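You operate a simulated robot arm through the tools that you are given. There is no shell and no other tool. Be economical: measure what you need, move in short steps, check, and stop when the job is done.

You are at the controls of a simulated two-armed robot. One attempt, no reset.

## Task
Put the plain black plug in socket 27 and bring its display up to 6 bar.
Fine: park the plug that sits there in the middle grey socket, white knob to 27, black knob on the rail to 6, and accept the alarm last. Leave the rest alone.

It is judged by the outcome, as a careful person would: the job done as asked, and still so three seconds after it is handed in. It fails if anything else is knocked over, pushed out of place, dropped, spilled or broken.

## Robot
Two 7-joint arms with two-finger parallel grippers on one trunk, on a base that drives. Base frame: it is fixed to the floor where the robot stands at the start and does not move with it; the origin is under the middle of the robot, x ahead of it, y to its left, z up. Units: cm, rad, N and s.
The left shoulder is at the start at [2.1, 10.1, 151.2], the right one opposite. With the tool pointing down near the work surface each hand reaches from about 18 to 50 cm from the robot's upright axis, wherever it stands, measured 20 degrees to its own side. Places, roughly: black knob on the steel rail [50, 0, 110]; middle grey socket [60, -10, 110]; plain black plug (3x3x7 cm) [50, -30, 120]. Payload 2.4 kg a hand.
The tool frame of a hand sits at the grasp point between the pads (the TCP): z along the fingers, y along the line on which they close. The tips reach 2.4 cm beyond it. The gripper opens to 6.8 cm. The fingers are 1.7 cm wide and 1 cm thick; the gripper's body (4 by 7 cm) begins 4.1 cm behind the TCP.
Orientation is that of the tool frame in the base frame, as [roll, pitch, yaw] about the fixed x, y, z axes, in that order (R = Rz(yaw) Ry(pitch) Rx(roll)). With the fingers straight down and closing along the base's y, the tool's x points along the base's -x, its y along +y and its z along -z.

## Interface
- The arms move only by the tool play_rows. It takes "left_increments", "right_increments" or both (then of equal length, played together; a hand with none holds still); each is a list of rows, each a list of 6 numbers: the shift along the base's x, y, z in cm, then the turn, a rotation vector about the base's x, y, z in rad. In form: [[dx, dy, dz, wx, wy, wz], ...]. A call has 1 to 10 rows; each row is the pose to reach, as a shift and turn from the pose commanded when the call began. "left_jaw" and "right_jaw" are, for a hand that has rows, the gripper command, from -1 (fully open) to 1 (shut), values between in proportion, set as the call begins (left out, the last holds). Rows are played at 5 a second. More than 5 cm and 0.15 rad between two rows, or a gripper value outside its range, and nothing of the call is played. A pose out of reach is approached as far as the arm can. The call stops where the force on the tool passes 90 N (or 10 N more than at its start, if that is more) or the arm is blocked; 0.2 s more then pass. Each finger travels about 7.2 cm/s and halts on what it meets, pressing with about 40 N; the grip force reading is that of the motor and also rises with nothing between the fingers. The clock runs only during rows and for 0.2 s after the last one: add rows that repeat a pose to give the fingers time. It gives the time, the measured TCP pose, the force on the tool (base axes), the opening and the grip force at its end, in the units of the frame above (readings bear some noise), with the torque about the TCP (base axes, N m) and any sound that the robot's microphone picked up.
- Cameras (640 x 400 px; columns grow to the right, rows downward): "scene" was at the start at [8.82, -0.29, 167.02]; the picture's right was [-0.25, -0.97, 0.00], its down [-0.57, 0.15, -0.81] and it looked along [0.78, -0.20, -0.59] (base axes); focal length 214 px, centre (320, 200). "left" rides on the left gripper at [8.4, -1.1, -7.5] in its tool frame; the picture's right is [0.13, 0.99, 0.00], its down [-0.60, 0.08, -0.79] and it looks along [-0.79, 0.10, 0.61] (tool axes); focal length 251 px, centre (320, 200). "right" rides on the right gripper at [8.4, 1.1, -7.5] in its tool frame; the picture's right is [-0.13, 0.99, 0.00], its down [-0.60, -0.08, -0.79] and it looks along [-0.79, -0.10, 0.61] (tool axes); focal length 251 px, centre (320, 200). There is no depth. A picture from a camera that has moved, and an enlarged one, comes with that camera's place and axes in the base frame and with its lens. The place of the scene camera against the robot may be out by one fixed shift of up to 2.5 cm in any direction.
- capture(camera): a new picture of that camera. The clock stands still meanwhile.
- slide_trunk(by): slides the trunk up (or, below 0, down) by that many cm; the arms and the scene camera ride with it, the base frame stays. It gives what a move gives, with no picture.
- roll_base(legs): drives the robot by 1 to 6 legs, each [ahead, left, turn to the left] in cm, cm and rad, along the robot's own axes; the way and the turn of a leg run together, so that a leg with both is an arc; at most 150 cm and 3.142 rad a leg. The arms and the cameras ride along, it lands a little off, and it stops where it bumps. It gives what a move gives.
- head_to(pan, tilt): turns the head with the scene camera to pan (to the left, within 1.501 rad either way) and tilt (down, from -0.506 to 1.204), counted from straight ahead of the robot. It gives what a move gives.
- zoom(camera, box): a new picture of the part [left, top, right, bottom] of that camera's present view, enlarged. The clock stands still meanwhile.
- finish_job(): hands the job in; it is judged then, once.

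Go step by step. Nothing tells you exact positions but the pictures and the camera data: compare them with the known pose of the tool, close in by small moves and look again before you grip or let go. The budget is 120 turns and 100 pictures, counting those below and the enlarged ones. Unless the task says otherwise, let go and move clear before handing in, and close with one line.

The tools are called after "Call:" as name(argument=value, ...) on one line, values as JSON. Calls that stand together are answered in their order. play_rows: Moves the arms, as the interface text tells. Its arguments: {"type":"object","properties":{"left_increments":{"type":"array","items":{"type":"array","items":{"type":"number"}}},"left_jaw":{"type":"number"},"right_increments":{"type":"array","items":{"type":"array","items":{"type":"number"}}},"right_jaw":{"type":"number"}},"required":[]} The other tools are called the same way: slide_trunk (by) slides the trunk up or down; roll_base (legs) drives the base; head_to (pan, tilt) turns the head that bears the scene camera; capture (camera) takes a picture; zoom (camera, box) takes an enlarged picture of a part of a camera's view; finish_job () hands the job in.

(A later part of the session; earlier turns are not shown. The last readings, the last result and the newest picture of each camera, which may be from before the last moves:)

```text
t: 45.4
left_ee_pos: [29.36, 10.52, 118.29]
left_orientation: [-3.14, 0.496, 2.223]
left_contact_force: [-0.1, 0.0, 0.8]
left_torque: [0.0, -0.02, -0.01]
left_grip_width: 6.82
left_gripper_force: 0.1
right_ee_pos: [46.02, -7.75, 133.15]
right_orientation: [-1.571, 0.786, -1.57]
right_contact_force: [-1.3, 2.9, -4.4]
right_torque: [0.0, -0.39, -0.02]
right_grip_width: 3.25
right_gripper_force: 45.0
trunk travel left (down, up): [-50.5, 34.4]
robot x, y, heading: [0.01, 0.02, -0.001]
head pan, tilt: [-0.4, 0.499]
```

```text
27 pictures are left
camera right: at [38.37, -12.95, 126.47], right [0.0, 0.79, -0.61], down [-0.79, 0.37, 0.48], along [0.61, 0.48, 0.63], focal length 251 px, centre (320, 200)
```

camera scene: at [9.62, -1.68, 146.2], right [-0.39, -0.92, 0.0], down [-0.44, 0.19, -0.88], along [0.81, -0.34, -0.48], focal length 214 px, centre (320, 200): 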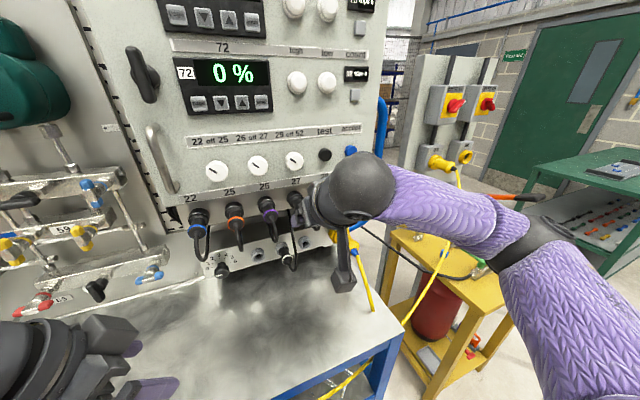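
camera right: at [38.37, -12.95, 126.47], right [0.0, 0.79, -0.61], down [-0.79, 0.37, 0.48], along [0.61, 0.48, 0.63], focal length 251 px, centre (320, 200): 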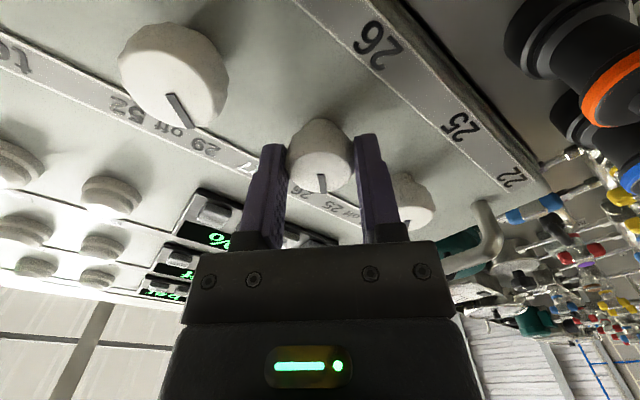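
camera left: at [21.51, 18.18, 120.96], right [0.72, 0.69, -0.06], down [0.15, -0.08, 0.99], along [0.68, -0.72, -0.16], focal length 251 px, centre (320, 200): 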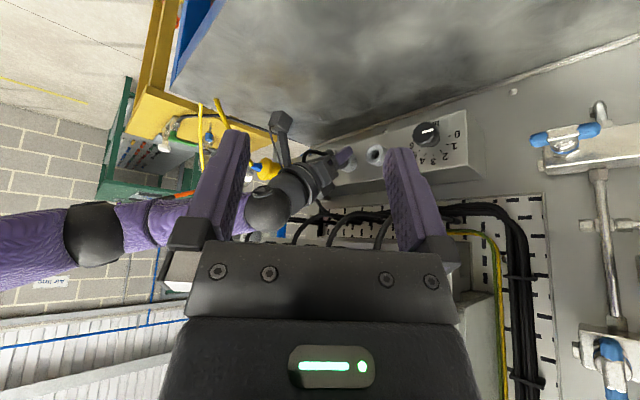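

Knob is gripped at its centre. I'll turn it clockwise by 90° in small steps.

Call:
play_rows(right_increments=[[0, 0, 0, 0.14, 0, 0], [0, 0, 0, 0.28, 0, 0], [0, 0, 0, 0.42, 0, 0], [0, 0, 0, 0.56, 0, 0], [0, 0, 0, 0.7, 0, 0], [0, 0, 0, 0.785, 0, 0]])

Call:
play_rows(right_increments=[[0, 0, 0, 0.14, 0, 0], [0, 0, 0, 0.28, 0, 0], [0, 0, 0, 0.42, 0, 0], [0, 0, 0, 0.56, 0, 0], [0, 0, 0, 0.7, 0, 0], [0, 0, 0, 0.785, 0, 0], [0, 0, 0, 0.785, 0, 0]])

Call:
zoom(camera="scene", box=[170, 100, 370, 225])

Call:
capture(camera="right")

```text
t: 46.8
left_ee_pos: [29.42, 10.61, 118.28]
left_orientation: [-3.14, 0.498, 2.224]
left_contact_force: [-1.0, 0.0, 0.8]
left_torque: [-0.01, 0.02, -0.01]
left_grip_width: 6.8
left_gripper_force: 0.0
right_ee_pos: [46.09, -7.56, 133.1]
right_orientation: [3.064, 1.569, 3.065]
right_contact_force: [-4.7, 8.3, -13.7]
right_torque: [-0.05, 0.08, -0.03]
right_grip_width: 3.24
right_gripper_force: 44.5
trunk travel left (down, up): [-50.5, 34.4]
robot x, y, heading: [-0.23, -0.34, 0.001]
head pan, tilt: [-0.4, 0.499]
```

```text
t: 48.4
left_ee_pos: [29.38, 10.8, 118.27]
left_orientation: [-3.139, 0.5, 2.224]
left_contact_force: [-1.3, -0.3, -0.3]
left_torque: [-0.02, 0.02, -0.01]
left_grip_width: 6.8
left_gripper_force: 0.1
right_ee_pos: [46.04, -7.39, 133.17]
right_orientation: [1.569, 0.787, 1.574]
right_contact_force: [-6.6, 16.3, -13.6]
right_torque: [0.0, 1.09, 0.76]
right_grip_width: 3.24
right_gripper_force: 45.0
trunk travel left (down, up): [-50.5, 34.4]
robot x, y, heading: [-0.01, 0.09, 0.003]
head pan, tilt: [-0.4, 0.499]
```

```text
3.20 times, centred on (270, 162) of scene
camera zoom: at [9.62, -1.31, 146.2], right [-0.39, -0.92, 0.0], down [-0.44, 0.18, -0.88], along [0.81, -0.34, -0.48], focal length 686 px, centre (480, 320)
```

zoom: 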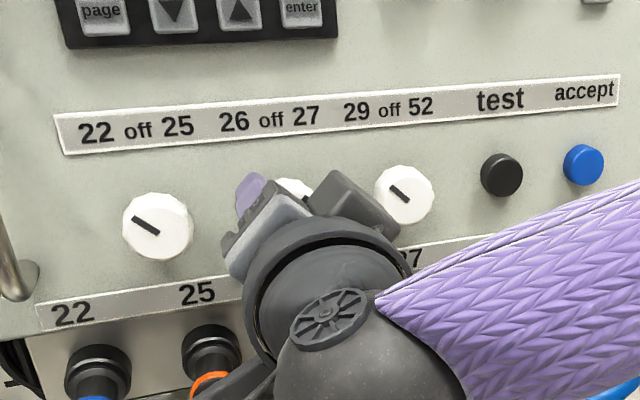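

```text
25 pictures are left
camera right: at [38.36, -0.76, 128.02], right [0.0, 0.61, 0.79], down [-0.79, -0.48, 0.37], along [0.61, -0.63, 0.48], focal length 251 px, centre (320, 200)
```

right: 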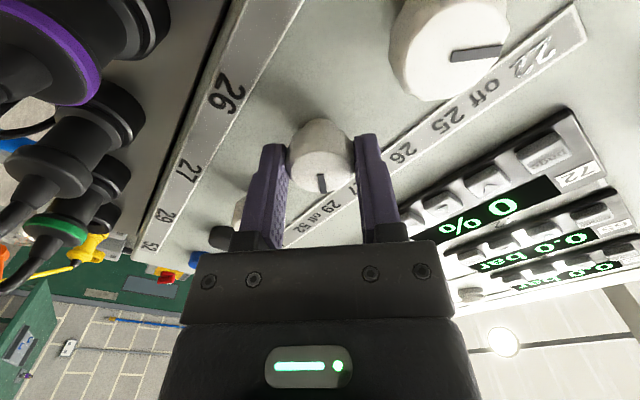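

The knob turned with the hand and display 65 changed from "Off" to "0.0 bar". I'll release and back straight out.

Call:
play_rows(right_increments=[[0, 0, 0, 0, 0, 0], [0, 0, 0, 0, 0, 0], [0, 0, 0, 0, 0, 0]], right_jaw=-0.6)

Call:
play_rows(right_increments=[[-2, 0, 0, 0, 0, 0], [-4, 0, 0, 0, 0, 0], [-7, 0, 0, 0, 0, 0], [-7, 0, 0, -0.14, 0, 0], [-7, 0, 0, -0.28, 0, 0], [-7, 0, 0, -0.42, 0, 0], [-7, 0, 0, -0.56, 0, 0], [-7, 0, 0, -0.7, 0, 0], [-7, 0, 0, -0.785, 0, 0], [-7, 0, 0, -0.785, 0, 0]])

Call:
capture(camera="right")

```text
t: 49.2
left_ee_pos: [29.35, 10.61, 118.26]
left_orientation: [3.141, 0.496, 2.221]
left_contact_force: [-0.2, 0.4, -0.2]
left_torque: [-0.02, 0.02, -0.01]
left_grip_width: 6.79
left_gripper_force: 0.1
right_ee_pos: [46.0, -7.69, 133.12]
right_orientation: [1.573, 0.785, 1.57]
right_contact_force: [0.4, 0.5, -0.7]
right_torque: [0.0, 0.02, 0.0]
right_grip_width: 5.45
right_gripper_force: 0.1
trunk travel left (down, up): [-50.5, 34.4]
robot x, y, heading: [0.07, 0.12, 0.004]
head pan, tilt: [-0.4, 0.499]
```

```text
t: 51.4
left_ee_pos: [29.37, 10.51, 118.35]
left_orientation: [-3.141, 0.496, 2.223]
left_contact_force: [0.9, 0.2, -0.3]
left_torque: [0.03, -0.04, -0.03]
left_grip_width: 6.8
left_gripper_force: 0.1
right_ee_pos: [38.96, -7.75, 133.19]
right_orientation: [-1.458, 1.57, -1.457]
right_contact_force: [0.3, -1.1, 0.3]
right_torque: [0.01, 0.01, 0.0]
right_grip_width: 5.44
right_gripper_force: 0.2
trunk travel left (down, up): [-50.5, 34.4]
robot x, y, heading: [-0.04, 0.21, 0.002]
head pan, tilt: [-0.4, 0.499]
```

```text
24 pictures are left
camera right: at [31.35, -6.74, 124.8], right [0.0, 0.99, 0.13], down [-0.79, -0.08, 0.6], along [0.61, -0.1, 0.79], focal length 251 px, centre (320, 200)
```

right: 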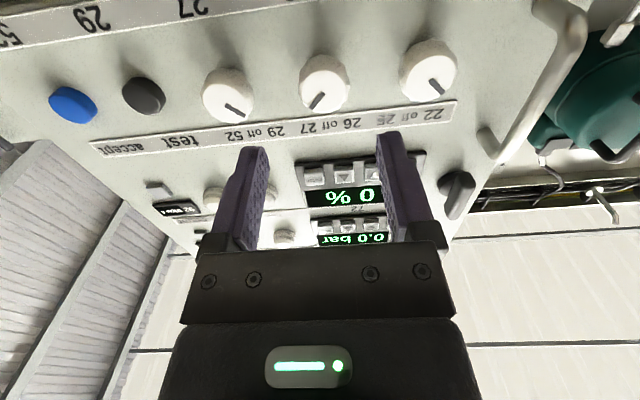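

The white knob now points to 27. Next is the rail knob, with its face near (54, 4.2, 105.6). I'll send the right hand over towards the accept button and straighten the left hand.

Call:
play_rows(right_increments=[[0, -3, 0, 0, 0, 0], [0, -6, 0, 0, 0, 0], [0, -9, 0, 0, 0, 0], [0, -12, 0, 0, 0, 0], [0, -15, 0, 0, 0, 0], [0, -18.8, 0, 0, 0, 0], [0, -18.8, 0, 0, 0, 0], [0, -18.8, 0, 0, 0, 0]], left_increments=[[0.5, -1, 0, 0, 0, 0.14], [1, -2, 0, 0, 0, 0.28], [1.5, -3, 0, 0, 0, 0.42], [2, -4, 0, 0, 0, 0.56], [2.5, -5, 0, 0, 0, 0.7], [3, -6, 0, 0, 0, 0.84], [3, -6, 0, 0, 0, 0.92], [3, -6, 0, 0, 0, 0.92]], right_jaw=1)

Call:
play_rows(left_increments=[[1, 0, 0, 0, -0.14, 0], [1.5, 0, 0, 0, -0.28, 0], [2, 0, 0, 0, -0.42, 0], [2.5, 0, 0, 0, -0.56, 0], [3, 0, 0, 0, -0.7, 0], [3.5, 0, 0, 0, -0.84, 0], [4, 0, 0, 0, -0.98, 0], [4, 0, 0, 0, -1.075, 0], [4, 0, 0, 0, -1.075, 0]])

Call:
capture(camera="scene")

```text
t: 53.2
left_ee_pos: [32.3, 4.49, 118.24]
left_orientation: [3.141, 0.495, -3.14]
left_contact_force: [0.9, -0.2, -0.2]
left_torque: [0.02, -0.01, -0.02]
left_grip_width: 6.79
left_gripper_force: 0.1
right_ee_pos: [38.96, -26.63, 133.07]
right_orientation: [2.828, 1.569, 2.828]
right_contact_force: [-0.2, 0.1, 0.2]
right_torque: [-0.03, 0.02, 0.0]
right_grip_width: 0.01
right_gripper_force: 23.7
right hand out of reach, approached as far as the arm can: row 2, 3, 4, 5
trunk travel left (down, up): [-50.5, 34.4]
robot x, y, heading: [0.13, 0.13, 0.002]
head pan, tilt: [-0.4, 0.499]
```

```text
t: 55.2
left_ee_pos: [36.41, 4.52, 118.34]
left_orientation: [-0.048, 1.567, -0.049]
left_contact_force: [0.5, 1.0, -0.2]
left_torque: [-0.01, 0.03, -0.02]
left_grip_width: 6.79
left_gripper_force: 0.1
right_ee_pos: [39.0, -26.54, 133.02]
right_orientation: [0.728, 1.569, 0.727]
right_contact_force: [-0.8, -1.1, 0.2]
right_torque: [0.03, -0.03, 0.02]
right_grip_width: 0.0
right_gripper_force: 23.3
trunk travel left (down, up): [-50.5, 34.4]
robot x, y, heading: [0.05, 0.59, -0.003]
head pan, tilt: [-0.4, 0.499]
```

```text
23 pictures are left
camera scene: at [9.63, -1.68, 146.2], right [-0.39, -0.92, 0.0], down [-0.44, 0.19, -0.88], along [0.81, -0.34, -0.48], focal length 214 px, centre (320, 200)
```

scene: 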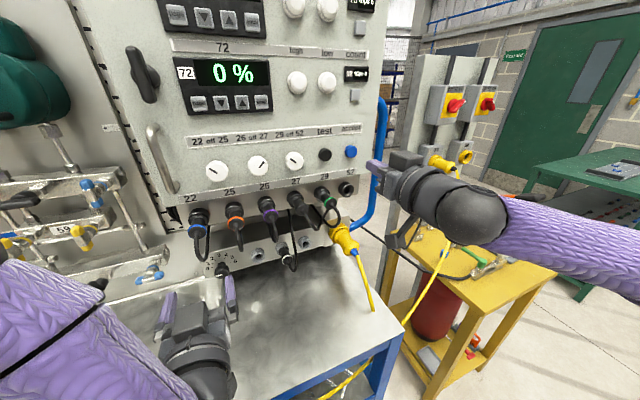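

Now roll the left hand 90° so its camera is on the left side, clear of the bench.

Call:
play_rows(left_increments=[[0, 0, 0, 0.14, 0, 0], [0, 0, 0, 0.28, 0, 0], [0, 0, 0, 0.42, 0, 0], [0, 0, 0, 0.56, 0, 0], [0, 0, 0, 0.7, 0, 0], [0, 0, 0, 0.84, 0, 0], [0, 0, 0, 0.98, 0, 0], [0, 0, 0, 1.12, 0, 0]])

Call:
play_rows(left_increments=[[0, 0, -3, 0.14, 0, 0], [0.5, 0, -6, 0.28, 0, 0], [1, 0, -9, 0.42, 0, 0], [2, 0, -11, 0.451, 0, 0], [4, -0.3, -12.3, 0.451, 0, 0], [6, -0.3, -12.4, 0.451, 0, 0], [6, -0.3, -12.4, 0.451, 0, 0]], left_jaw=-0.5)

Call:
capture(camera="left")

```text
t: 57.0
left_ee_pos: [36.36, 4.41, 118.33]
left_orientation: [1.572, 0.448, 1.571]
left_contact_force: [0.8, 0.6, -0.4]
left_torque: [0.0, 0.02, 0.0]
left_grip_width: 6.82
left_gripper_force: 0.0
right_ee_pos: [39.02, -26.5, 133.1]
right_orientation: [-2.262, 1.57, -2.262]
right_contact_force: [-0.5, 0.6, 1.0]
right_torque: [-0.01, 0.03, 0.0]
right_grip_width: 0.0
right_gripper_force: 23.7
trunk travel left (down, up): [-50.5, 34.4]
robot x, y, heading: [0.2, -0.06, 0.003]
head pan, tilt: [-0.4, 0.499]
```

```text
t: 58.6
left_ee_pos: [39.53, -1.63, 111.47]
left_orientation: [1.574, 0.001, 1.574]
left_contact_force: [0.2, 0.1, 0.5]
left_torque: [-0.01, 0.0, -0.01]
left_grip_width: 5.1
left_gripper_force: 0.1
left hand out of reach, approached as far as the arm can: row 1, 2, 3, 4, 5, 6, 7
right_ee_pos: [38.96, -26.61, 133.1]
right_orientation: [-2.726, 1.57, -2.725]
right_contact_force: [0.5, -0.4, -0.4]
right_torque: [-0.01, 0.01, 0.01]
right_grip_width: 0.0
right_gripper_force: 23.5
trunk travel left (down, up): [-50.5, 34.4]
robot x, y, heading: [0.42, -0.18, -0.001]
head pan, tilt: [-0.4, 0.499]
```

```text
22 pictures are left
camera left: at [32.08, 6.87, 110.34], right [0.0, 0.13, 0.99], down [-0.79, -0.61, 0.08], along [0.61, -0.78, 0.1], focal length 251 px, centre (320, 200)
```

left: 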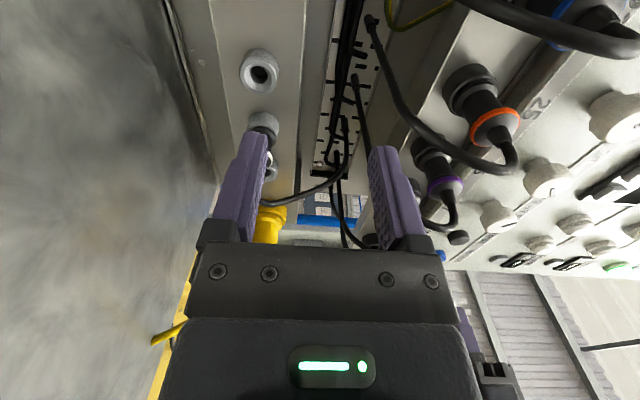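

The left arm can't reach low enough in this posture. I'll raise both hands, lower the trunk 15 cm, and try again.

Call:
play_rows(left_increments=[[-1, 1.5, 3, 0, 0, 0], [-2, 3, 6, 0, 0, 0], [-2, 5, 10, 0, 0, 0], [-2, 6, 13, 0, 0, 0], [-2, 6, 13, 0, 0, 0]], right_increments=[[0, 0, 3, 0, 0, 0], [0, 0, 6, 0, 0, 0], [0, 0, 9, 0, 0, 0], [0, 0, 12, 0, 0, 0], [0, 0, 12, 0, 0, 0]])

Call:
slide_trunk(by=-15)

Call:
capture(camera="left")

```text
t: 59.8
left_ee_pos: [37.6, 4.48, 124.62]
left_orientation: [1.57, 0.0, 1.571]
left_contact_force: [0.6, 0.5, 0.9]
left_torque: [0.03, 0.02, -0.01]
left_grip_width: 5.12
left_gripper_force: 0.0
right_ee_pos: [39.1, -26.56, 145.31]
right_orientation: [2.593, 1.57, 2.593]
right_contact_force: [-0.6, -0.3, -0.1]
right_torque: [0.01, 0.0, -0.01]
right_grip_width: 0.0
right_gripper_force: 24.1
trunk travel left (down, up): [-50.5, 34.4]
robot x, y, heading: [0.25, 0.31, -0.002]
head pan, tilt: [-0.4, 0.499]
```

```text
t: 61.5
left_ee_pos: [37.7, 4.3, 109.47]
left_orientation: [1.57, 0.001, 1.571]
left_contact_force: [0.7, 0.2, 0.3]
left_torque: [-0.02, -0.01, 0.01]
left_grip_width: 5.11
left_gripper_force: 0.0
right_ee_pos: [38.94, -26.53, 130.04]
right_orientation: [1.007, 1.57, 1.004]
right_contact_force: [0.3, 0.6, -1.0]
right_torque: [-0.03, -0.01, 0.01]
right_grip_width: 0.0
right_gripper_force: 23.9
trunk travel left (down, up): [-35.5, 49.4]
robot x, y, heading: [0.37, -0.34, -0.003]
head pan, tilt: [-0.4, 0.499]
```

```text
21 pictures are left
camera left: at [30.11, 12.7, 108.34], right [0.0, 0.13, 0.99], down [-0.79, -0.6, 0.08], along [0.61, -0.79, 0.1], focal length 251 px, centre (320, 200)
```

left: 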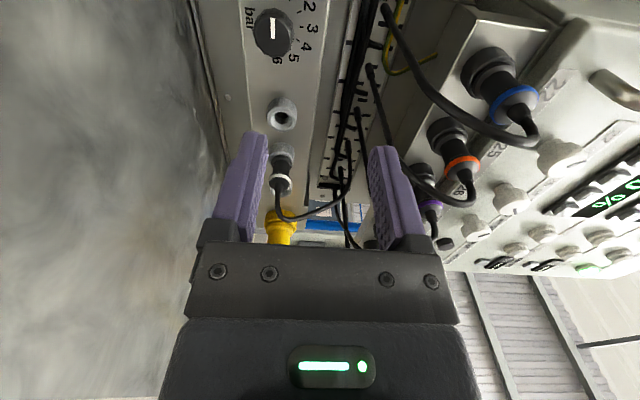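

Call:
zoom(camera="left", box=[220, 0, 340, 75])

```text
5.33 times, centred on (280, 38) of left
camera zoom: at [30.11, 12.7, 108.34], right [0.0, 0.13, 0.99], down [-0.79, -0.6, 0.08], along [0.61, -0.79, 0.1], focal length 1341 px, centre (533, 1067)
```

zoom: 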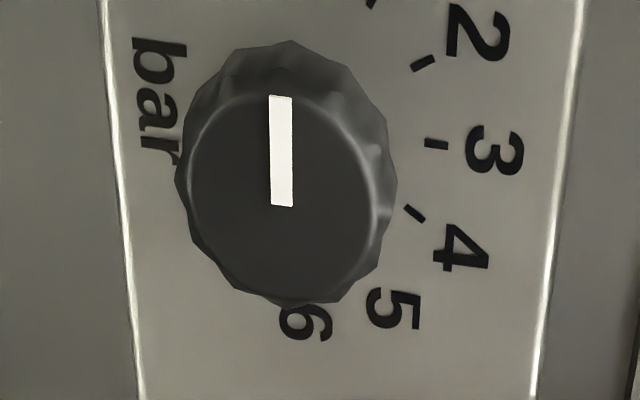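

Knob face is at about (54.4, 4.0, 105.5), pointer at 0, with 6 directly opposite. I'll bring the left hand in front of it.

Call:
play_rows(left_increments=[[2, -0.2, -2, 0, 0, 0], [4, -0.4, -3.9, 0, 0, 0], [7, -0.4, -3.9, 0, 0, 0], [10, -0.4, -3.9, 0, 0, 0], [12, -0.4, -3.9, 0, 0, 0], [12, -0.4, -3.9, 0, 0, 0]])

Call:
capture(camera="left")

Call:
capture(camera="scene")

```text
t: 62.9
left_ee_pos: [49.21, 2.67, 106.23]
left_orientation: [1.573, 0.002, 1.573]
left_contact_force: [0.0, -0.1, 0.3]
left_torque: [0.02, 0.0, -0.01]
left_grip_width: 5.1
left_gripper_force: 0.1
left hand out of reach, approached as far as the arm can: row 4, 5, 6
right_ee_pos: [38.92, -26.59, 130.2]
right_orientation: [1.013, 1.571, 1.015]
right_contact_force: [0.0, 0.7, 1.0]
right_torque: [-0.03, -0.02, 0.0]
right_grip_width: 0.01
right_gripper_force: 23.8
trunk travel left (down, up): [-35.5, 49.4]
robot x, y, heading: [0.18, -0.03, -0.002]
head pan, tilt: [-0.4, 0.499]
```

```text
19 pictures are left
camera left: at [41.77, 10.99, 105.14], right [0.0, 0.13, 0.99], down [-0.79, -0.61, 0.08], along [0.61, -0.78, 0.1], focal length 251 px, centre (320, 200)
```

left: 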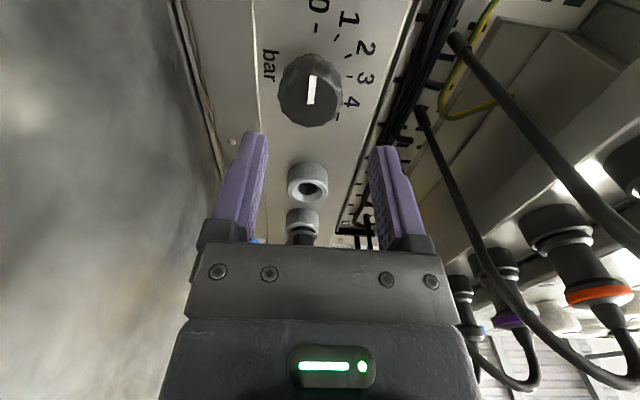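

```text
18 pictures are left
camera scene: at [11.49, -1.69, 131.11], right [-0.39, -0.92, 0.0], down [-0.44, 0.19, -0.88], along [0.81, -0.34, -0.48], focal length 214 px, centre (320, 200)
```

scene: 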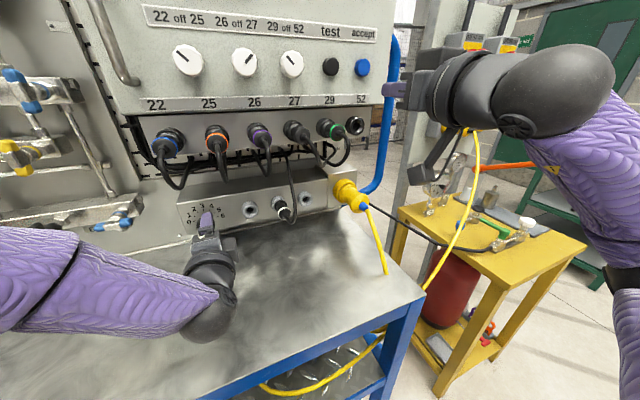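

The left arm runs out of reach at x≈49. I'll draw the left hand back and drive the base 6 cm ahead.

Call:
play_rows(left_increments=[[-3, 0.5, 0, 0, 0, 0], [-6, 1.2, 0, 0, 0, 0], [-8, 1.3, 0, 0, 0, 0], [-8, 1.3, 0, 0, 0, 0]], right_increments=[[0, -1, -1, 0, 0, 0], [-1, -2, -2, 0, 0, 0], [-1.5, -3, -3, 0, 0, 0], [-1.5, -3, -3, 0, 0, 0]])

Call:
roll_base(legs=[[6, 0, 0]])

Call:
capture(camera="left")

```text
t: 63.9
left_ee_pos: [41.4, 4.02, 106.44]
left_orientation: [1.57, 0.0, 1.572]
left_contact_force: [-0.3, 0.0, 0.1]
left_torque: [0.01, -0.01, -0.05]
left_grip_width: 5.1
left_gripper_force: 0.0
right_ee_pos: [37.5, -29.54, 127.15]
right_orientation: [-1.943, 1.57, -1.941]
right_contact_force: [0.6, 0.9, -0.8]
right_torque: [-0.03, 0.02, 0.0]
right_grip_width: 0.0
right_gripper_force: 23.7
trunk travel left (down, up): [-35.5, 49.4]
robot x, y, heading: [-0.15, 0.17, 0.006]
head pan, tilt: [-0.4, 0.499]
```

```text
t: 64.9
left_ee_pos: [47.21, 4.09, 106.34]
left_orientation: [1.573, -0.001, 1.571]
left_contact_force: [-0.4, 0.4, 0.4]
left_torque: [0.02, -0.02, 0.02]
left_grip_width: 5.09
left_gripper_force: 0.0
right_ee_pos: [43.65, -29.57, 126.99]
right_orientation: [2.66, 1.57, 2.659]
right_contact_force: [1.2, 0.5, 0.0]
right_torque: [-0.04, 0.03, 0.01]
right_grip_width: 0.0
right_gripper_force: 23.4
trunk travel left (down, up): [-35.5, 49.4]
robot x, y, heading: [6.04, -0.07, -0.002]
head pan, tilt: [-0.4, 0.499]
```

```text
17 pictures are left
camera left: at [39.83, 12.39, 105.16], right [0.0, 0.13, 0.99], down [-0.79, -0.6, 0.08], along [0.61, -0.79, 0.1], focal length 251 px, centre (320, 200)
```

left: 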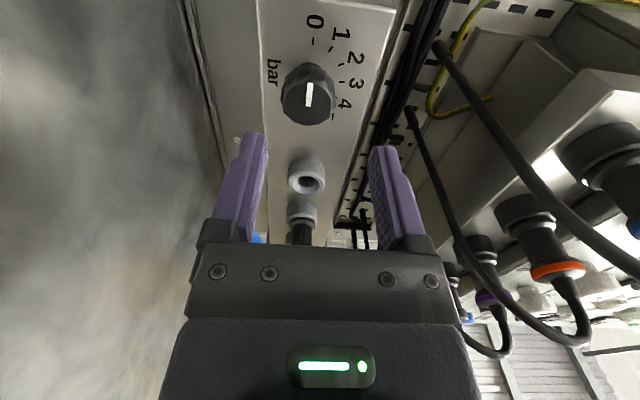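

Correcting to y 3.95, z 105.45, I'll advance over the knob and close on it.

Call:
play_rows(left_increments=[[1, -0.15, -0.85, 0, 0, 0], [3.5, -0.15, -0.85, 0, 0, 0], [5.5, -0.15, -0.85, 0, 0, 0], [7.0, -0.15, -0.85, 0, 0, 0], [7.0, -0.15, -0.85, 0, 0, 0]])

Call:
capture(camera="left")

```text
t: 66.1
left_ee_pos: [53.95, 2.86, 105.95]
left_orientation: [1.574, 0.0, 1.574]
left_contact_force: [0.4, -0.4, 0.0]
left_torque: [0.03, -0.04, 0.0]
left_grip_width: 5.07
left_gripper_force: 0.1
left hand out of reach, approached as far as the arm can: row 3, 4, 5
right_ee_pos: [43.56, -29.53, 127.13]
right_orientation: [-2.126, 1.571, -2.126]
right_contact_force: [0.4, -0.9, 0.1]
right_torque: [0.02, -0.01, -0.01]
right_grip_width: 0.01
right_gripper_force: 23.6
trunk travel left (down, up): [-35.5, 49.4]
robot x, y, heading: [5.95, 0.04, -0.005]
head pan, tilt: [-0.4, 0.499]
```

```text
16 pictures are left
camera left: at [46.51, 11.21, 104.88], right [0.0, 0.13, 0.99], down [-0.79, -0.61, 0.08], along [0.61, -0.78, 0.1], focal length 251 px, centre (320, 200)
```

left: 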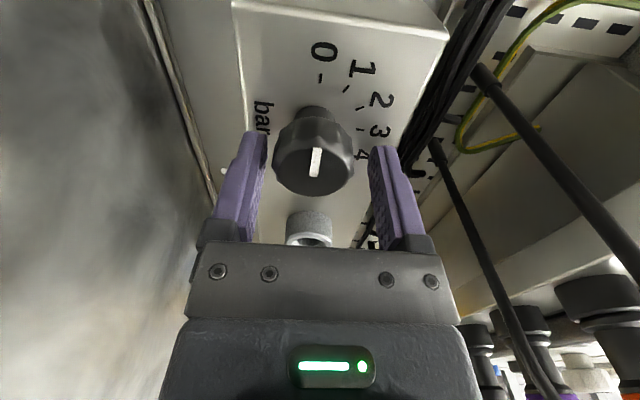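

The arm still stops short. I'll back both hands off and drive another 6 cm ahead.

Call:
play_rows(left_increments=[[-2, 0, 0, 0, 0, 0], [-5, 0.5, 0.3, 0, 0, 0], [-9, 1.0, 0.3, 0, 0, 0], [-11, 1.1, 0.3, 0, 0, 0], [-11, 1.1, 0.3, 0, 0, 0]], right_increments=[[-2, 0, 0, 0, 0, 0], [-4, -1, 0, 0, 0, 0], [-6, -2, 0, 0, 0, 0], [-7, -3, 0, 0, 0, 0], [-7, -3, 0, 0, 0, 0]])

Call:
roll_base(legs=[[6, 0, 0]])

```text
t: 67.3
left_ee_pos: [42.88, 4.01, 106.29]
left_orientation: [1.57, 0.001, 1.57]
left_contact_force: [-0.2, -0.6, 0.1]
left_torque: [-0.03, -0.02, 0.01]
left_grip_width: 5.1
left_gripper_force: 0.0
right_ee_pos: [36.52, -32.49, 127.22]
right_orientation: [1.331, 1.57, 1.331]
right_contact_force: [0.0, -0.1, -0.5]
right_torque: [0.02, -0.01, 0.05]
right_grip_width: 0.02
right_gripper_force: 23.6
trunk travel left (down, up): [-35.5, 49.4]
robot x, y, heading: [6.14, 0.06, -0.0]
head pan, tilt: [-0.4, 0.499]
```

```text
t: 68.3
left_ee_pos: [44.71, 4.27, 106.32]
left_orientation: [1.572, 0.001, 1.586]
left_contact_force: [0.4, -0.2, -0.2]
left_torque: [-0.01, -0.02, 0.01]
left_grip_width: 5.11
left_gripper_force: 0.0
right_ee_pos: [38.89, -32.38, 127.15]
right_orientation: [-0.085, 1.57, -0.069]
right_contact_force: [-0.7, -0.5, 0.5]
right_torque: [0.01, 0.01, -0.03]
right_grip_width: 0.0
right_gripper_force: 23.6
trunk travel left (down, up): [-35.5, 49.4]
robot x, y, heading: [8.05, -0.35, 0.017]
head pan, tilt: [-0.4, 0.499]
stopped in leg 1: the robot was blocked; the commanded pose is now the measured one
```

The base touched the bench after 2 cm and stopped. I'll try the knob from here.

Call:
play_rows(left_increments=[[2, -0.3, -0.87, 0, 0, -0.016], [4, -0.3, -0.87, 0, 0, -0.016], [6, -0.3, -0.87, 0, 0, -0.016], [8, -0.3, -0.87, 0, 0, -0.016], [9.3, -0.3, -0.87, 0, 0, -0.016], [9.3, -0.3, -0.87, 0, 0, -0.016]])

Call:
capture(camera="left")

```text
t: 69.8
left_ee_pos: [53.87, 3.17, 105.87]
left_orientation: [1.573, 0.001, 1.572]
left_contact_force: [0.4, -0.9, 0.3]
left_torque: [-0.01, 0.0, 0.0]
left_grip_width: 5.09
left_gripper_force: 0.1
left hand out of reach, approached as far as the arm can: row 4, 5, 6
right_ee_pos: [38.81, -32.37, 127.22]
right_orientation: [-3.115, 1.57, -3.101]
right_contact_force: [0.9, -0.1, -0.4]
right_torque: [-0.02, 0.04, 0.03]
right_grip_width: 0.01
right_gripper_force: 24.0
trunk travel left (down, up): [-35.5, 49.4]
robot x, y, heading: [8.1, -0.25, 0.02]
head pan, tilt: [-0.4, 0.499]
```

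```text
15 pictures are left
camera left: at [46.28, 11.48, 104.71], right [0.0, 0.13, 0.99], down [-0.79, -0.61, 0.08], along [0.61, -0.78, 0.1], focal length 251 px, centre (320, 200)
```

left: 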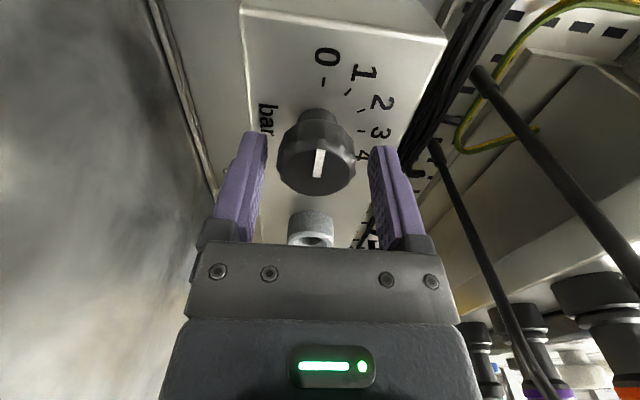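

The hand is 0.8 cm off sideways, probably from a wrist limit. I'll test whether a different roll frees it, backing off first.

Call:
play_rows(left_increments=[[-3, 0.2, 0, 0, 0, 0], [-4, 0.4, -0.2, 0.14, 0, 0], [-4, 0.8, -0.4, 0.28, 0, 0], [-4, 0.8, -0.4, 0.42, 0, 0], [-2, 0.8, -0.4, 0.42, 0, 0], [0, 0.8, -0.4, 0.42, 0, 0], [0, 0.8, -0.4, 0.42, 0, 0]])

```text
t: 71.3
left_ee_pos: [53.67, 3.16, 105.85]
left_orientation: [1.575, -0.421, 1.575]
left_contact_force: [-0.2, -0.2, -0.1]
left_torque: [0.0, 0.0, -0.01]
left_grip_width: 5.09
left_gripper_force: 0.0
left hand out of reach, approached as far as the arm can: row 5, 6, 7
right_ee_pos: [38.84, -32.45, 127.17]
right_orientation: [-3.002, 1.57, -2.987]
right_contact_force: [0.6, -1.1, 0.8]
right_torque: [-0.01, -0.01, 0.01]
right_grip_width: 0.01
right_gripper_force: 23.4
trunk travel left (down, up): [-35.5, 49.4]
robot x, y, heading: [8.16, -0.17, 0.021]
head pan, tilt: [-0.4, 0.499]
```

Roll isn't the limit; height seems to be. I'll back off, raise the hands, and lower the trunk 8 cm more.

Call:
play_rows(left_increments=[[-3, 0.2, 0, 0, 0, 0], [-6, 0.4, 0, -0.14, 0, 0], [-9, 0.8, 3, -0.28, 0, 0], [-9, 0.8, 6, -0.42, 0, 0], [-9, 0.8, 8, -0.42, 0, 0], [-9, 0.8, 8, -0.42, 0, 0]], right_increments=[[0, 0, 3, 0, 0, 0], [0, 0, 6, 0, 0, 0], [0, 0, 9, 0, 0, 0], [0, 0, 12, 0, 0, 0], [0, 0, 13, 0, 0, 0], [0, 0, 13, 0, 0, 0]])

Call:
slide_trunk(by=-8)

Call:
play_rows(left_increments=[[2, 0, 0, 0, 0, 0], [4, 0, -0.3, 0, 0, 0], [6, 0, -0.4, 0, 0, 0], [7, 0, -0.4, 0, 0, 0], [7, 0, -0.4, 0, 0, 0]])

```text
t: 72.8
left_ee_pos: [44.66, 4.1, 113.83]
left_orientation: [1.571, 0.002, 1.57]
left_contact_force: [0.4, 0.3, 0.0]
left_torque: [-0.02, 0.01, 0.0]
left_grip_width: 5.09
left_gripper_force: 0.1
right_ee_pos: [38.88, -32.4, 140.21]
right_orientation: [0.262, 1.57, 0.28]
right_contact_force: [0.3, -0.2, -0.5]
right_torque: [0.01, 0.01, -0.03]
right_grip_width: 0.0
right_gripper_force: 23.3
trunk travel left (down, up): [-35.5, 49.4]
robot x, y, heading: [7.53, -0.14, 0.021]
head pan, tilt: [-0.4, 0.499]
```

```text
t: 73.9
left_ee_pos: [44.59, 4.07, 105.94]
left_orientation: [1.57, 0.0, 1.571]
left_contact_force: [0.1, 0.3, 0.4]
left_torque: [0.0, -0.02, -0.02]
left_grip_width: 5.11
left_gripper_force: 0.1
right_ee_pos: [38.78, -32.33, 132.13]
right_orientation: [-0.113, 1.567, -0.096]
right_contact_force: [-0.5, 0.1, 0.0]
right_torque: [0.0, 0.06, -0.02]
right_grip_width: 0.02
right_gripper_force: 23.6
trunk travel left (down, up): [-27.5, 57.4]
robot x, y, heading: [7.77, 0.0, 0.021]
head pan, tilt: [-0.4, 0.499]
```

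```text
t: 75.1
left_ee_pos: [51.68, 4.07, 105.54]
left_orientation: [1.571, 0.0, 1.572]
left_contact_force: [-0.1, 0.0, 0.1]
left_torque: [-0.02, -0.02, 0.01]
left_grip_width: 5.1
left_gripper_force: 0.1
right_ee_pos: [38.92, -32.37, 132.14]
right_orientation: [0.045, 1.569, 0.059]
right_contact_force: [-0.3, 0.2, -0.7]
right_torque: [0.0, 0.0, -0.03]
right_grip_width: 0.0
right_gripper_force: 23.6
trunk travel left (down, up): [-27.5, 57.4]
robot x, y, heading: [7.52, -0.3, 0.018]
head pan, tilt: [-0.4, 0.499]
```

That removed the limit: the hand is at (51.7, 4.07, 105.5), just before the knob. A check picture before going over it.

Call:
capture(camera="left")

```text
14 pictures are left
camera left: at [44.18, 12.44, 104.34], right [0.0, 0.13, 0.99], down [-0.79, -0.6, 0.08], along [0.61, -0.79, 0.1], focal length 251 px, centre (320, 200)
```

left: 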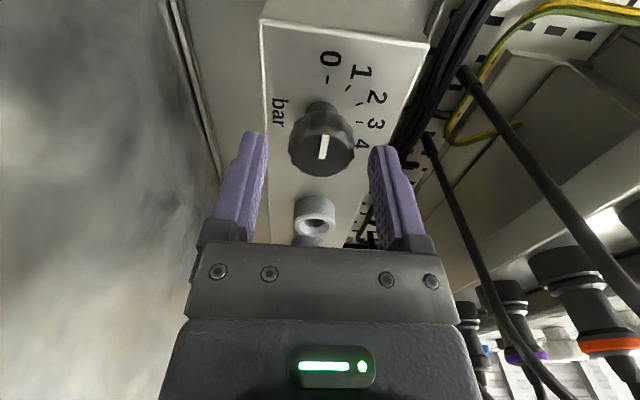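

The knob is centred between the fingers with its face at x≈53.8. I'll advance and close.

Call:
play_rows(left_increments=[[1, -0.05, 0, 0, 0, 0], [2.2, -0.05, 0, 0, 0, 0], [2.2, -0.05, 0, 0, 0, 0]])

Call:
play_rows(left_increments=[[0, 0, 0, 0, 0, 0], [0, 0, 0, 0, 0, 0], [0, 0, 0, 0, 0, 0]], left_jaw=1)

Call:
capture(camera="left")

```text
t: 75.9
left_ee_pos: [53.86, 3.92, 105.5]
left_orientation: [1.569, -0.001, 1.571]
left_contact_force: [0.2, 0.2, 1.0]
left_torque: [0.01, -0.03, 0.01]
left_grip_width: 5.11
left_gripper_force: 0.0
right_ee_pos: [38.81, -32.29, 132.13]
right_orientation: [0.101, 1.569, 0.119]
right_contact_force: [0.1, 0.0, 0.4]
right_torque: [0.01, 0.02, 0.02]
right_grip_width: 0.0
right_gripper_force: 23.4
trunk travel left (down, up): [-27.5, 57.4]
robot x, y, heading: [7.25, -0.66, 0.019]
head pan, tilt: [-0.4, 0.499]
```

```text
t: 76.7
left_ee_pos: [53.81, 3.99, 105.61]
left_orientation: [1.569, -0.001, 1.571]
left_contact_force: [6.4, 0.4, 12.7]
left_torque: [0.03, 0.21, -0.1]
left_grip_width: 3.3
left_gripper_force: 45.4
right_ee_pos: [38.87, -32.42, 132.18]
right_orientation: [0.186, 1.57, 0.204]
right_contact_force: [0.0, 0.6, -0.5]
right_torque: [0.01, 0.0, 0.0]
right_grip_width: 0.01
right_gripper_force: 23.7
trunk travel left (down, up): [-27.5, 57.4]
robot x, y, heading: [7.74, -0.09, 0.016]
head pan, tilt: [-0.4, 0.499]
```

```text
13 pictures are left
camera left: at [46.3, 12.38, 104.42], right [0.0, 0.13, 0.99], down [-0.79, -0.6, 0.08], along [0.61, -0.79, 0.1], focal length 251 px, centre (320, 200)
```

left: 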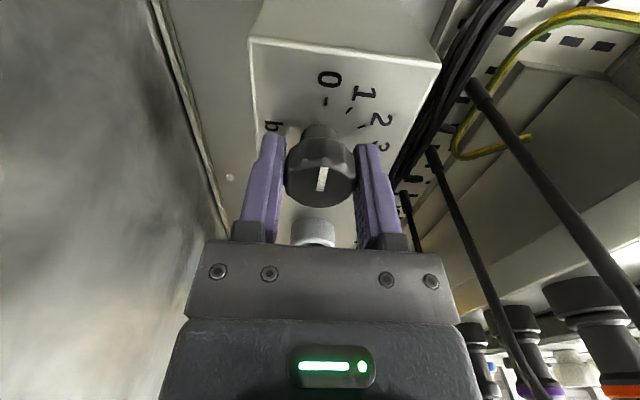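

Gripped at 3.3 cm. Now I turn clockwise in small steps.

Call:
play_rows(left_increments=[[0, 0, 0.15, 0.14, 0, 0], [0, 0, 0.15, 0.28, 0, 0], [0, 0, 0.15, 0.42, 0, 0], [0, 0, 0.15, 0.56, 0, 0], [0, 0, 0.15, 0.7, 0, 0], [0, 0, 0.15, 0.84, 0, 0]])

Call:
play_rows(left_increments=[[0, 0, 0, 0.14, 0, 0], [0, 0, 0, 0.28, 0, 0], [0, 0, 0, 0.42, 0, 0], [0, 0, 0, 0.56, 0, 0], [0, 0, 0, 0.7, 0, 0], [0, 0, 0, 0.731, 0, 0]])

Call:
capture(camera="left")

```text
t: 78.1
left_ee_pos: [53.76, 4.04, 105.61]
left_orientation: [1.57, -0.842, 1.57]
left_contact_force: [0.3, -1.9, 4.0]
left_torque: [-0.06, 0.07, 0.38]
left_grip_width: 3.3
left_gripper_force: 44.8
right_ee_pos: [38.78, -32.35, 132.12]
right_orientation: [0.405, 1.569, 0.424]
right_contact_force: [0.0, 0.3, -0.7]
right_torque: [-0.03, 0.03, -0.02]
right_grip_width: 0.0
right_gripper_force: 23.7
trunk travel left (down, up): [-27.5, 57.4]
robot x, y, heading: [7.72, -0.35, 0.018]
head pan, tilt: [-0.4, 0.499]
```

```text
t: 79.5
left_ee_pos: [44.65, 3.88, 104.44]
left_orientation: [1.561, -1.464, 1.557]
left_contact_force: [-0.4, -0.2, -1.1]
left_torque: [-0.01, 0.02, -0.01]
left_grip_width: 0.0
left_gripper_force: 23.6
left hand out of reach, approached as far as the arm can: row 1, 2, 3, 4, 5, 6
right_ee_pos: [38.88, -32.41, 132.25]
right_orientation: [0.224, 1.571, 0.239]
right_contact_force: [0.2, -0.2, 0.1]
right_torque: [-0.01, 0.05, 0.01]
right_grip_width: 0.0
right_gripper_force: 23.8
trunk travel left (down, up): [-27.5, 57.4]
robot x, y, heading: [7.86, -0.06, 0.015]
head pan, tilt: [-0.4, 0.499]
```

```text
12 pictures are left
camera left: at [37.2, 6.0, 112.6], right [-0.02, -0.97, 0.24], down [-0.8, -0.13, -0.59], along [0.61, -0.2, -0.77], focal length 251 px, centre (320, 200)
```

left: 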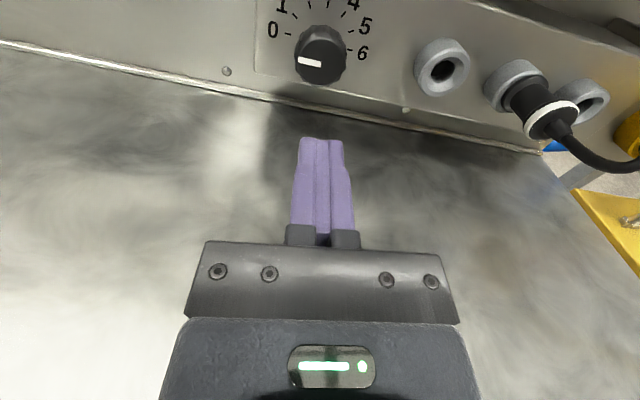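

The arm slipped back off the knob when it hit a roll limit. I'll look closely at where the pointer is now.

Call:
zoom(camera="left", box=[240, 0, 400, 100])

```text
4.00 times, centred on (320, 50) of left
camera zoom: at [37.2, 6.0, 112.6], right [-0.02, -0.97, 0.24], down [-0.8, -0.13, -0.59], along [0.61, -0.2, -0.77], focal length 1006 px, centre (320, 800)
```

zoom: 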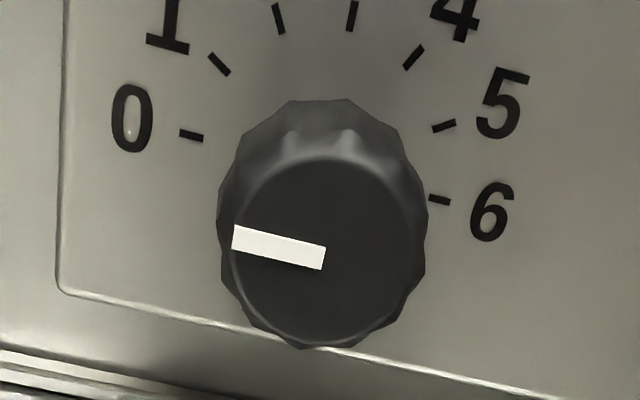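

The pointer is back at 0, so I'll turn it in three 60° strokes inside the wrist's range. First I roll the hand back and open it.

Call:
play_rows(left_increments=[[-0.3, 0.05, 0.4, -0.14, 0, 0], [-0.3, 0.1, 0.8, -0.28, 0, 0], [-0.3, 0.1, 1.2, -0.42, 0, 0], [-0.3, 0.1, 1.2, -0.56, 0, 0], [-0.3, 0.1, 1.2, -0.7, 0, 0], [-0.3, 0.1, 1.2, -0.84, 0, 0], [-0.3, 0.1, 1.2, -0.98, 0, 0], [-0.3, 0.1, 1.2, -1.12, 0, 0], [-0.3, 0.1, 1.2, -1.26, 0, 0], [-0.3, 0.1, 1.2, -1.4, 0, 0]], left_jaw=-0.5)

Call:
play_rows(left_increments=[[0, 0, 0, -0.14, 0, 0], [0, 0, 0, -0.28, 0, 0], [0, 0, 0, -0.42, 0, 0], [0, 0, 0, -0.42, 0, 0]])

```text
t: 81.7
left_ee_pos: [44.5, 3.87, 105.43]
left_orientation: [1.546, -0.07, 1.569]
left_contact_force: [0.6, 0.8, -0.5]
left_torque: [0.0, -0.02, -0.01]
left_grip_width: 5.09
left_gripper_force: 0.1
left hand out of reach, approached as far as the arm can: row 2, 3, 4
right_ee_pos: [38.86, -32.27, 132.11]
right_orientation: [-2.999, 1.568, -2.981]
right_contact_force: [0.9, -0.6, -0.2]
right_torque: [-0.01, -0.01, 0.01]
right_grip_width: 0.0
right_gripper_force: 24.3
trunk travel left (down, up): [-27.5, 57.4]
robot x, y, heading: [7.67, -0.56, 0.02]
head pan, tilt: [-0.4, 0.499]
```

```text
t: 82.7
left_ee_pos: [44.34, 3.94, 105.47]
left_orientation: [1.547, 0.349, 1.568]
left_contact_force: [0.9, 1.2, 0.0]
left_torque: [0.01, 0.02, -0.01]
left_grip_width: 5.07
left_gripper_force: 0.1
right_ee_pos: [38.95, -32.43, 132.12]
right_orientation: [-2.999, 1.57, -2.983]
right_contact_force: [0.3, -0.1, -0.1]
right_torque: [0.02, -0.05, 0.01]
right_grip_width: 0.0
right_gripper_force: 23.2
trunk travel left (down, up): [-27.5, 57.4]
robot x, y, heading: [7.39, -0.31, 0.021]
head pan, tilt: [-0.4, 0.499]
```

Now advance over the knob with the corrected centre and close.

Call:
play_rows(left_increments=[[3, 0.05, 0.18, 0, 0.02, 0], [6, 0.05, 0.18, 0, 0.02, 0], [8, 0.05, 0.18, 0, 0.02, 0], [9.6, 0.05, 0.18, 0, 0.02, 0], [9.6, 0.05, 0.18, 0, 0.02, 0]])

Call:
play_rows(left_increments=[[0, 0, 0, 0, 0, 0], [0, 0, 0, 0, 0, 0], [0, 0, 0, 0, 0, 0]], left_jaw=1)

Call:
play_rows(left_increments=[[0, 0, 0, 0.12, 0, 0], [0, 0, 0, 0.24, 0, 0], [0, 0, 0, 0.36, 0, 0], [0, 0, 0, 0.48, 0, 0], [0, 0, 0, 0.6, 0, 0], [0, 0, 0, 0.6, 0, 0]])

Call:
capture(camera="left")

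```text
t: 83.9
left_ee_pos: [54.01, 3.99, 105.57]
left_orientation: [1.569, 0.348, 1.574]
left_contact_force: [0.1, 0.3, 0.0]
left_torque: [0.01, -0.01, -0.01]
left_grip_width: 5.1
left_gripper_force: 0.0
right_ee_pos: [38.88, -32.38, 132.01]
right_orientation: [3.141, 1.57, -3.126]
right_contact_force: [0.3, 0.7, 0.0]
right_torque: [-0.03, 0.02, 0.02]
right_grip_width: 0.0
right_gripper_force: 23.7
trunk travel left (down, up): [-27.5, 57.4]
robot x, y, heading: [7.37, -0.42, 0.013]
head pan, tilt: [-0.4, 0.499]
```

```text
t: 84.7
left_ee_pos: [54.05, 4.04, 105.56]
left_orientation: [1.568, 0.346, 1.574]
left_contact_force: [0.3, 0.2, -3.5]
left_torque: [-0.01, 0.33, -0.16]
left_grip_width: 3.26
left_gripper_force: 45.4
right_ee_pos: [38.96, -32.41, 132.18]
right_orientation: [-2.839, 1.571, -2.822]
right_contact_force: [-0.5, -0.5, 0.5]
right_torque: [0.02, 0.03, 0.02]
right_grip_width: 0.0
right_gripper_force: 23.6
trunk travel left (down, up): [-27.5, 57.4]
robot x, y, heading: [7.75, -0.57, 0.016]
head pan, tilt: [-0.4, 0.499]
```

```text
t: 86.1
left_ee_pos: [54.13, 4.0, 105.54]
left_orientation: [1.564, -0.254, 1.574]
left_contact_force: [7.7, -3.6, 5.3]
left_torque: [-0.02, 0.4, -0.39]
left_grip_width: 3.27
left_gripper_force: 45.0
right_ee_pos: [38.93, -32.49, 132.16]
right_orientation: [1.728, 1.57, 1.743]
right_contact_force: [0.0, -0.3, 0.6]
right_torque: [0.04, 0.03, 0.04]
right_grip_width: 0.0
right_gripper_force: 23.4
trunk travel left (down, up): [-27.5, 57.4]
robot x, y, heading: [7.68, 0.04, 0.017]
head pan, tilt: [-0.4, 0.499]
```

```text
10 pictures are left
camera left: at [46.54, 12.38, 106.56], right [-0.01, -0.12, 0.99], down [-0.79, -0.61, -0.08], along [0.61, -0.79, -0.09], focal length 251 px, centre (320, 200)
```

left: 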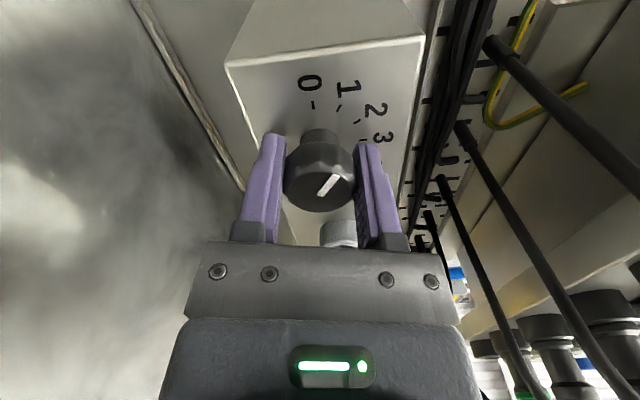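

The knob is turning with the hand. I'll finish this stroke (to about 66°).

Call:
play_rows(left_increments=[[0, 0, 0, 0.12, 0, 0], [0, 0, 0, 0.24, 0, 0], [0, 0, 0, 0.36, 0, 0], [0, 0, 0, 0.45, 0, 0], [0, 0, 0, 0.45, 0, 0]])

Call:
play_rows(left_increments=[[0, 0, 0, 0, 0, 0], [0, 0, 0, 0, 0, 0], [0, 0, 0, 0, 0, 0]], left_jaw=-0.5)

Call:
play_rows(left_increments=[[-1.5, 0, 0, 0, 0, 0], [-3.5, 0, 0, 0, 0, 0], [-3.5, 0, 0, 0, 0, 0]])

Call:
capture(camera="left")

```text
t: 87.3
left_ee_pos: [54.0, 4.02, 105.7]
left_orientation: [1.562, -0.705, 1.576]
left_contact_force: [9.4, -5.2, 11.8]
left_torque: [-0.01, 0.29, 0.08]
left_grip_width: 3.26
left_gripper_force: 44.5
right_ee_pos: [38.98, -32.57, 132.18]
right_orientation: [-1.782, 1.57, -1.762]
right_contact_force: [-1.2, 1.3, -0.1]
right_torque: [-0.01, 0.01, 0.0]
right_grip_width: 0.03
right_gripper_force: 24.0
trunk travel left (down, up): [-27.5, 57.4]
robot x, y, heading: [7.95, -0.06, 0.017]
head pan, tilt: [-0.4, 0.499]
```

```text
t: 88.1
left_ee_pos: [54.12, 3.96, 105.56]
left_orientation: [1.564, -0.702, 1.576]
left_contact_force: [0.8, -0.4, -0.3]
left_torque: [-0.03, 0.01, -0.03]
left_grip_width: 5.1
left_gripper_force: 0.1
right_ee_pos: [38.88, -32.26, 132.04]
right_orientation: [-3.085, 1.57, -3.07]
right_contact_force: [-0.2, 0.0, 0.6]
right_torque: [-0.02, 0.0, -0.01]
right_grip_width: 0.0
right_gripper_force: 23.7
trunk travel left (down, up): [-27.5, 57.4]
robot x, y, heading: [7.55, -0.41, 0.02]
head pan, tilt: [-0.4, 0.499]
```

```text
t: 88.9
left_ee_pos: [50.51, 4.1, 105.67]
left_orientation: [1.563, -0.7, 1.577]
left_contact_force: [0.2, -0.3, -0.5]
left_torque: [-0.02, -0.02, 0.04]
left_grip_width: 5.11
left_gripper_force: 0.0
right_ee_pos: [38.85, -32.33, 132.02]
right_orientation: [0.147, 1.57, 0.161]
right_contact_force: [0.9, -1.0, 0.1]
right_torque: [-0.02, -0.03, -0.02]
right_grip_width: 0.0
right_gripper_force: 23.6
trunk travel left (down, up): [-27.5, 57.4]
robot x, y, heading: [7.44, -0.28, 0.019]
head pan, tilt: [-0.4, 0.499]
```

```text
9 pictures are left
camera left: at [42.97, 11.19, 110.1], right [-0.01, -0.54, 0.84], down [-0.79, -0.51, -0.33], along [0.61, -0.67, -0.43], focal length 251 px, centre (320, 200)
```

left: 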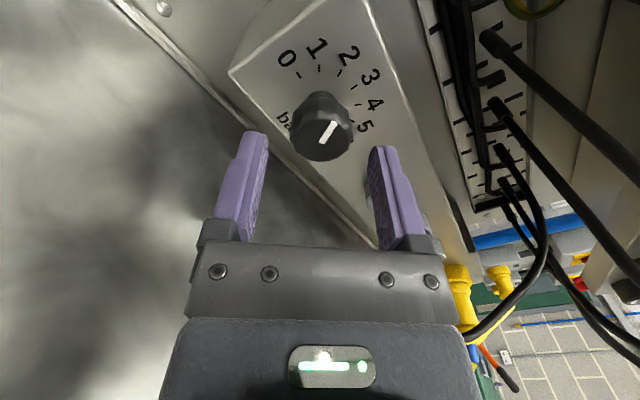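

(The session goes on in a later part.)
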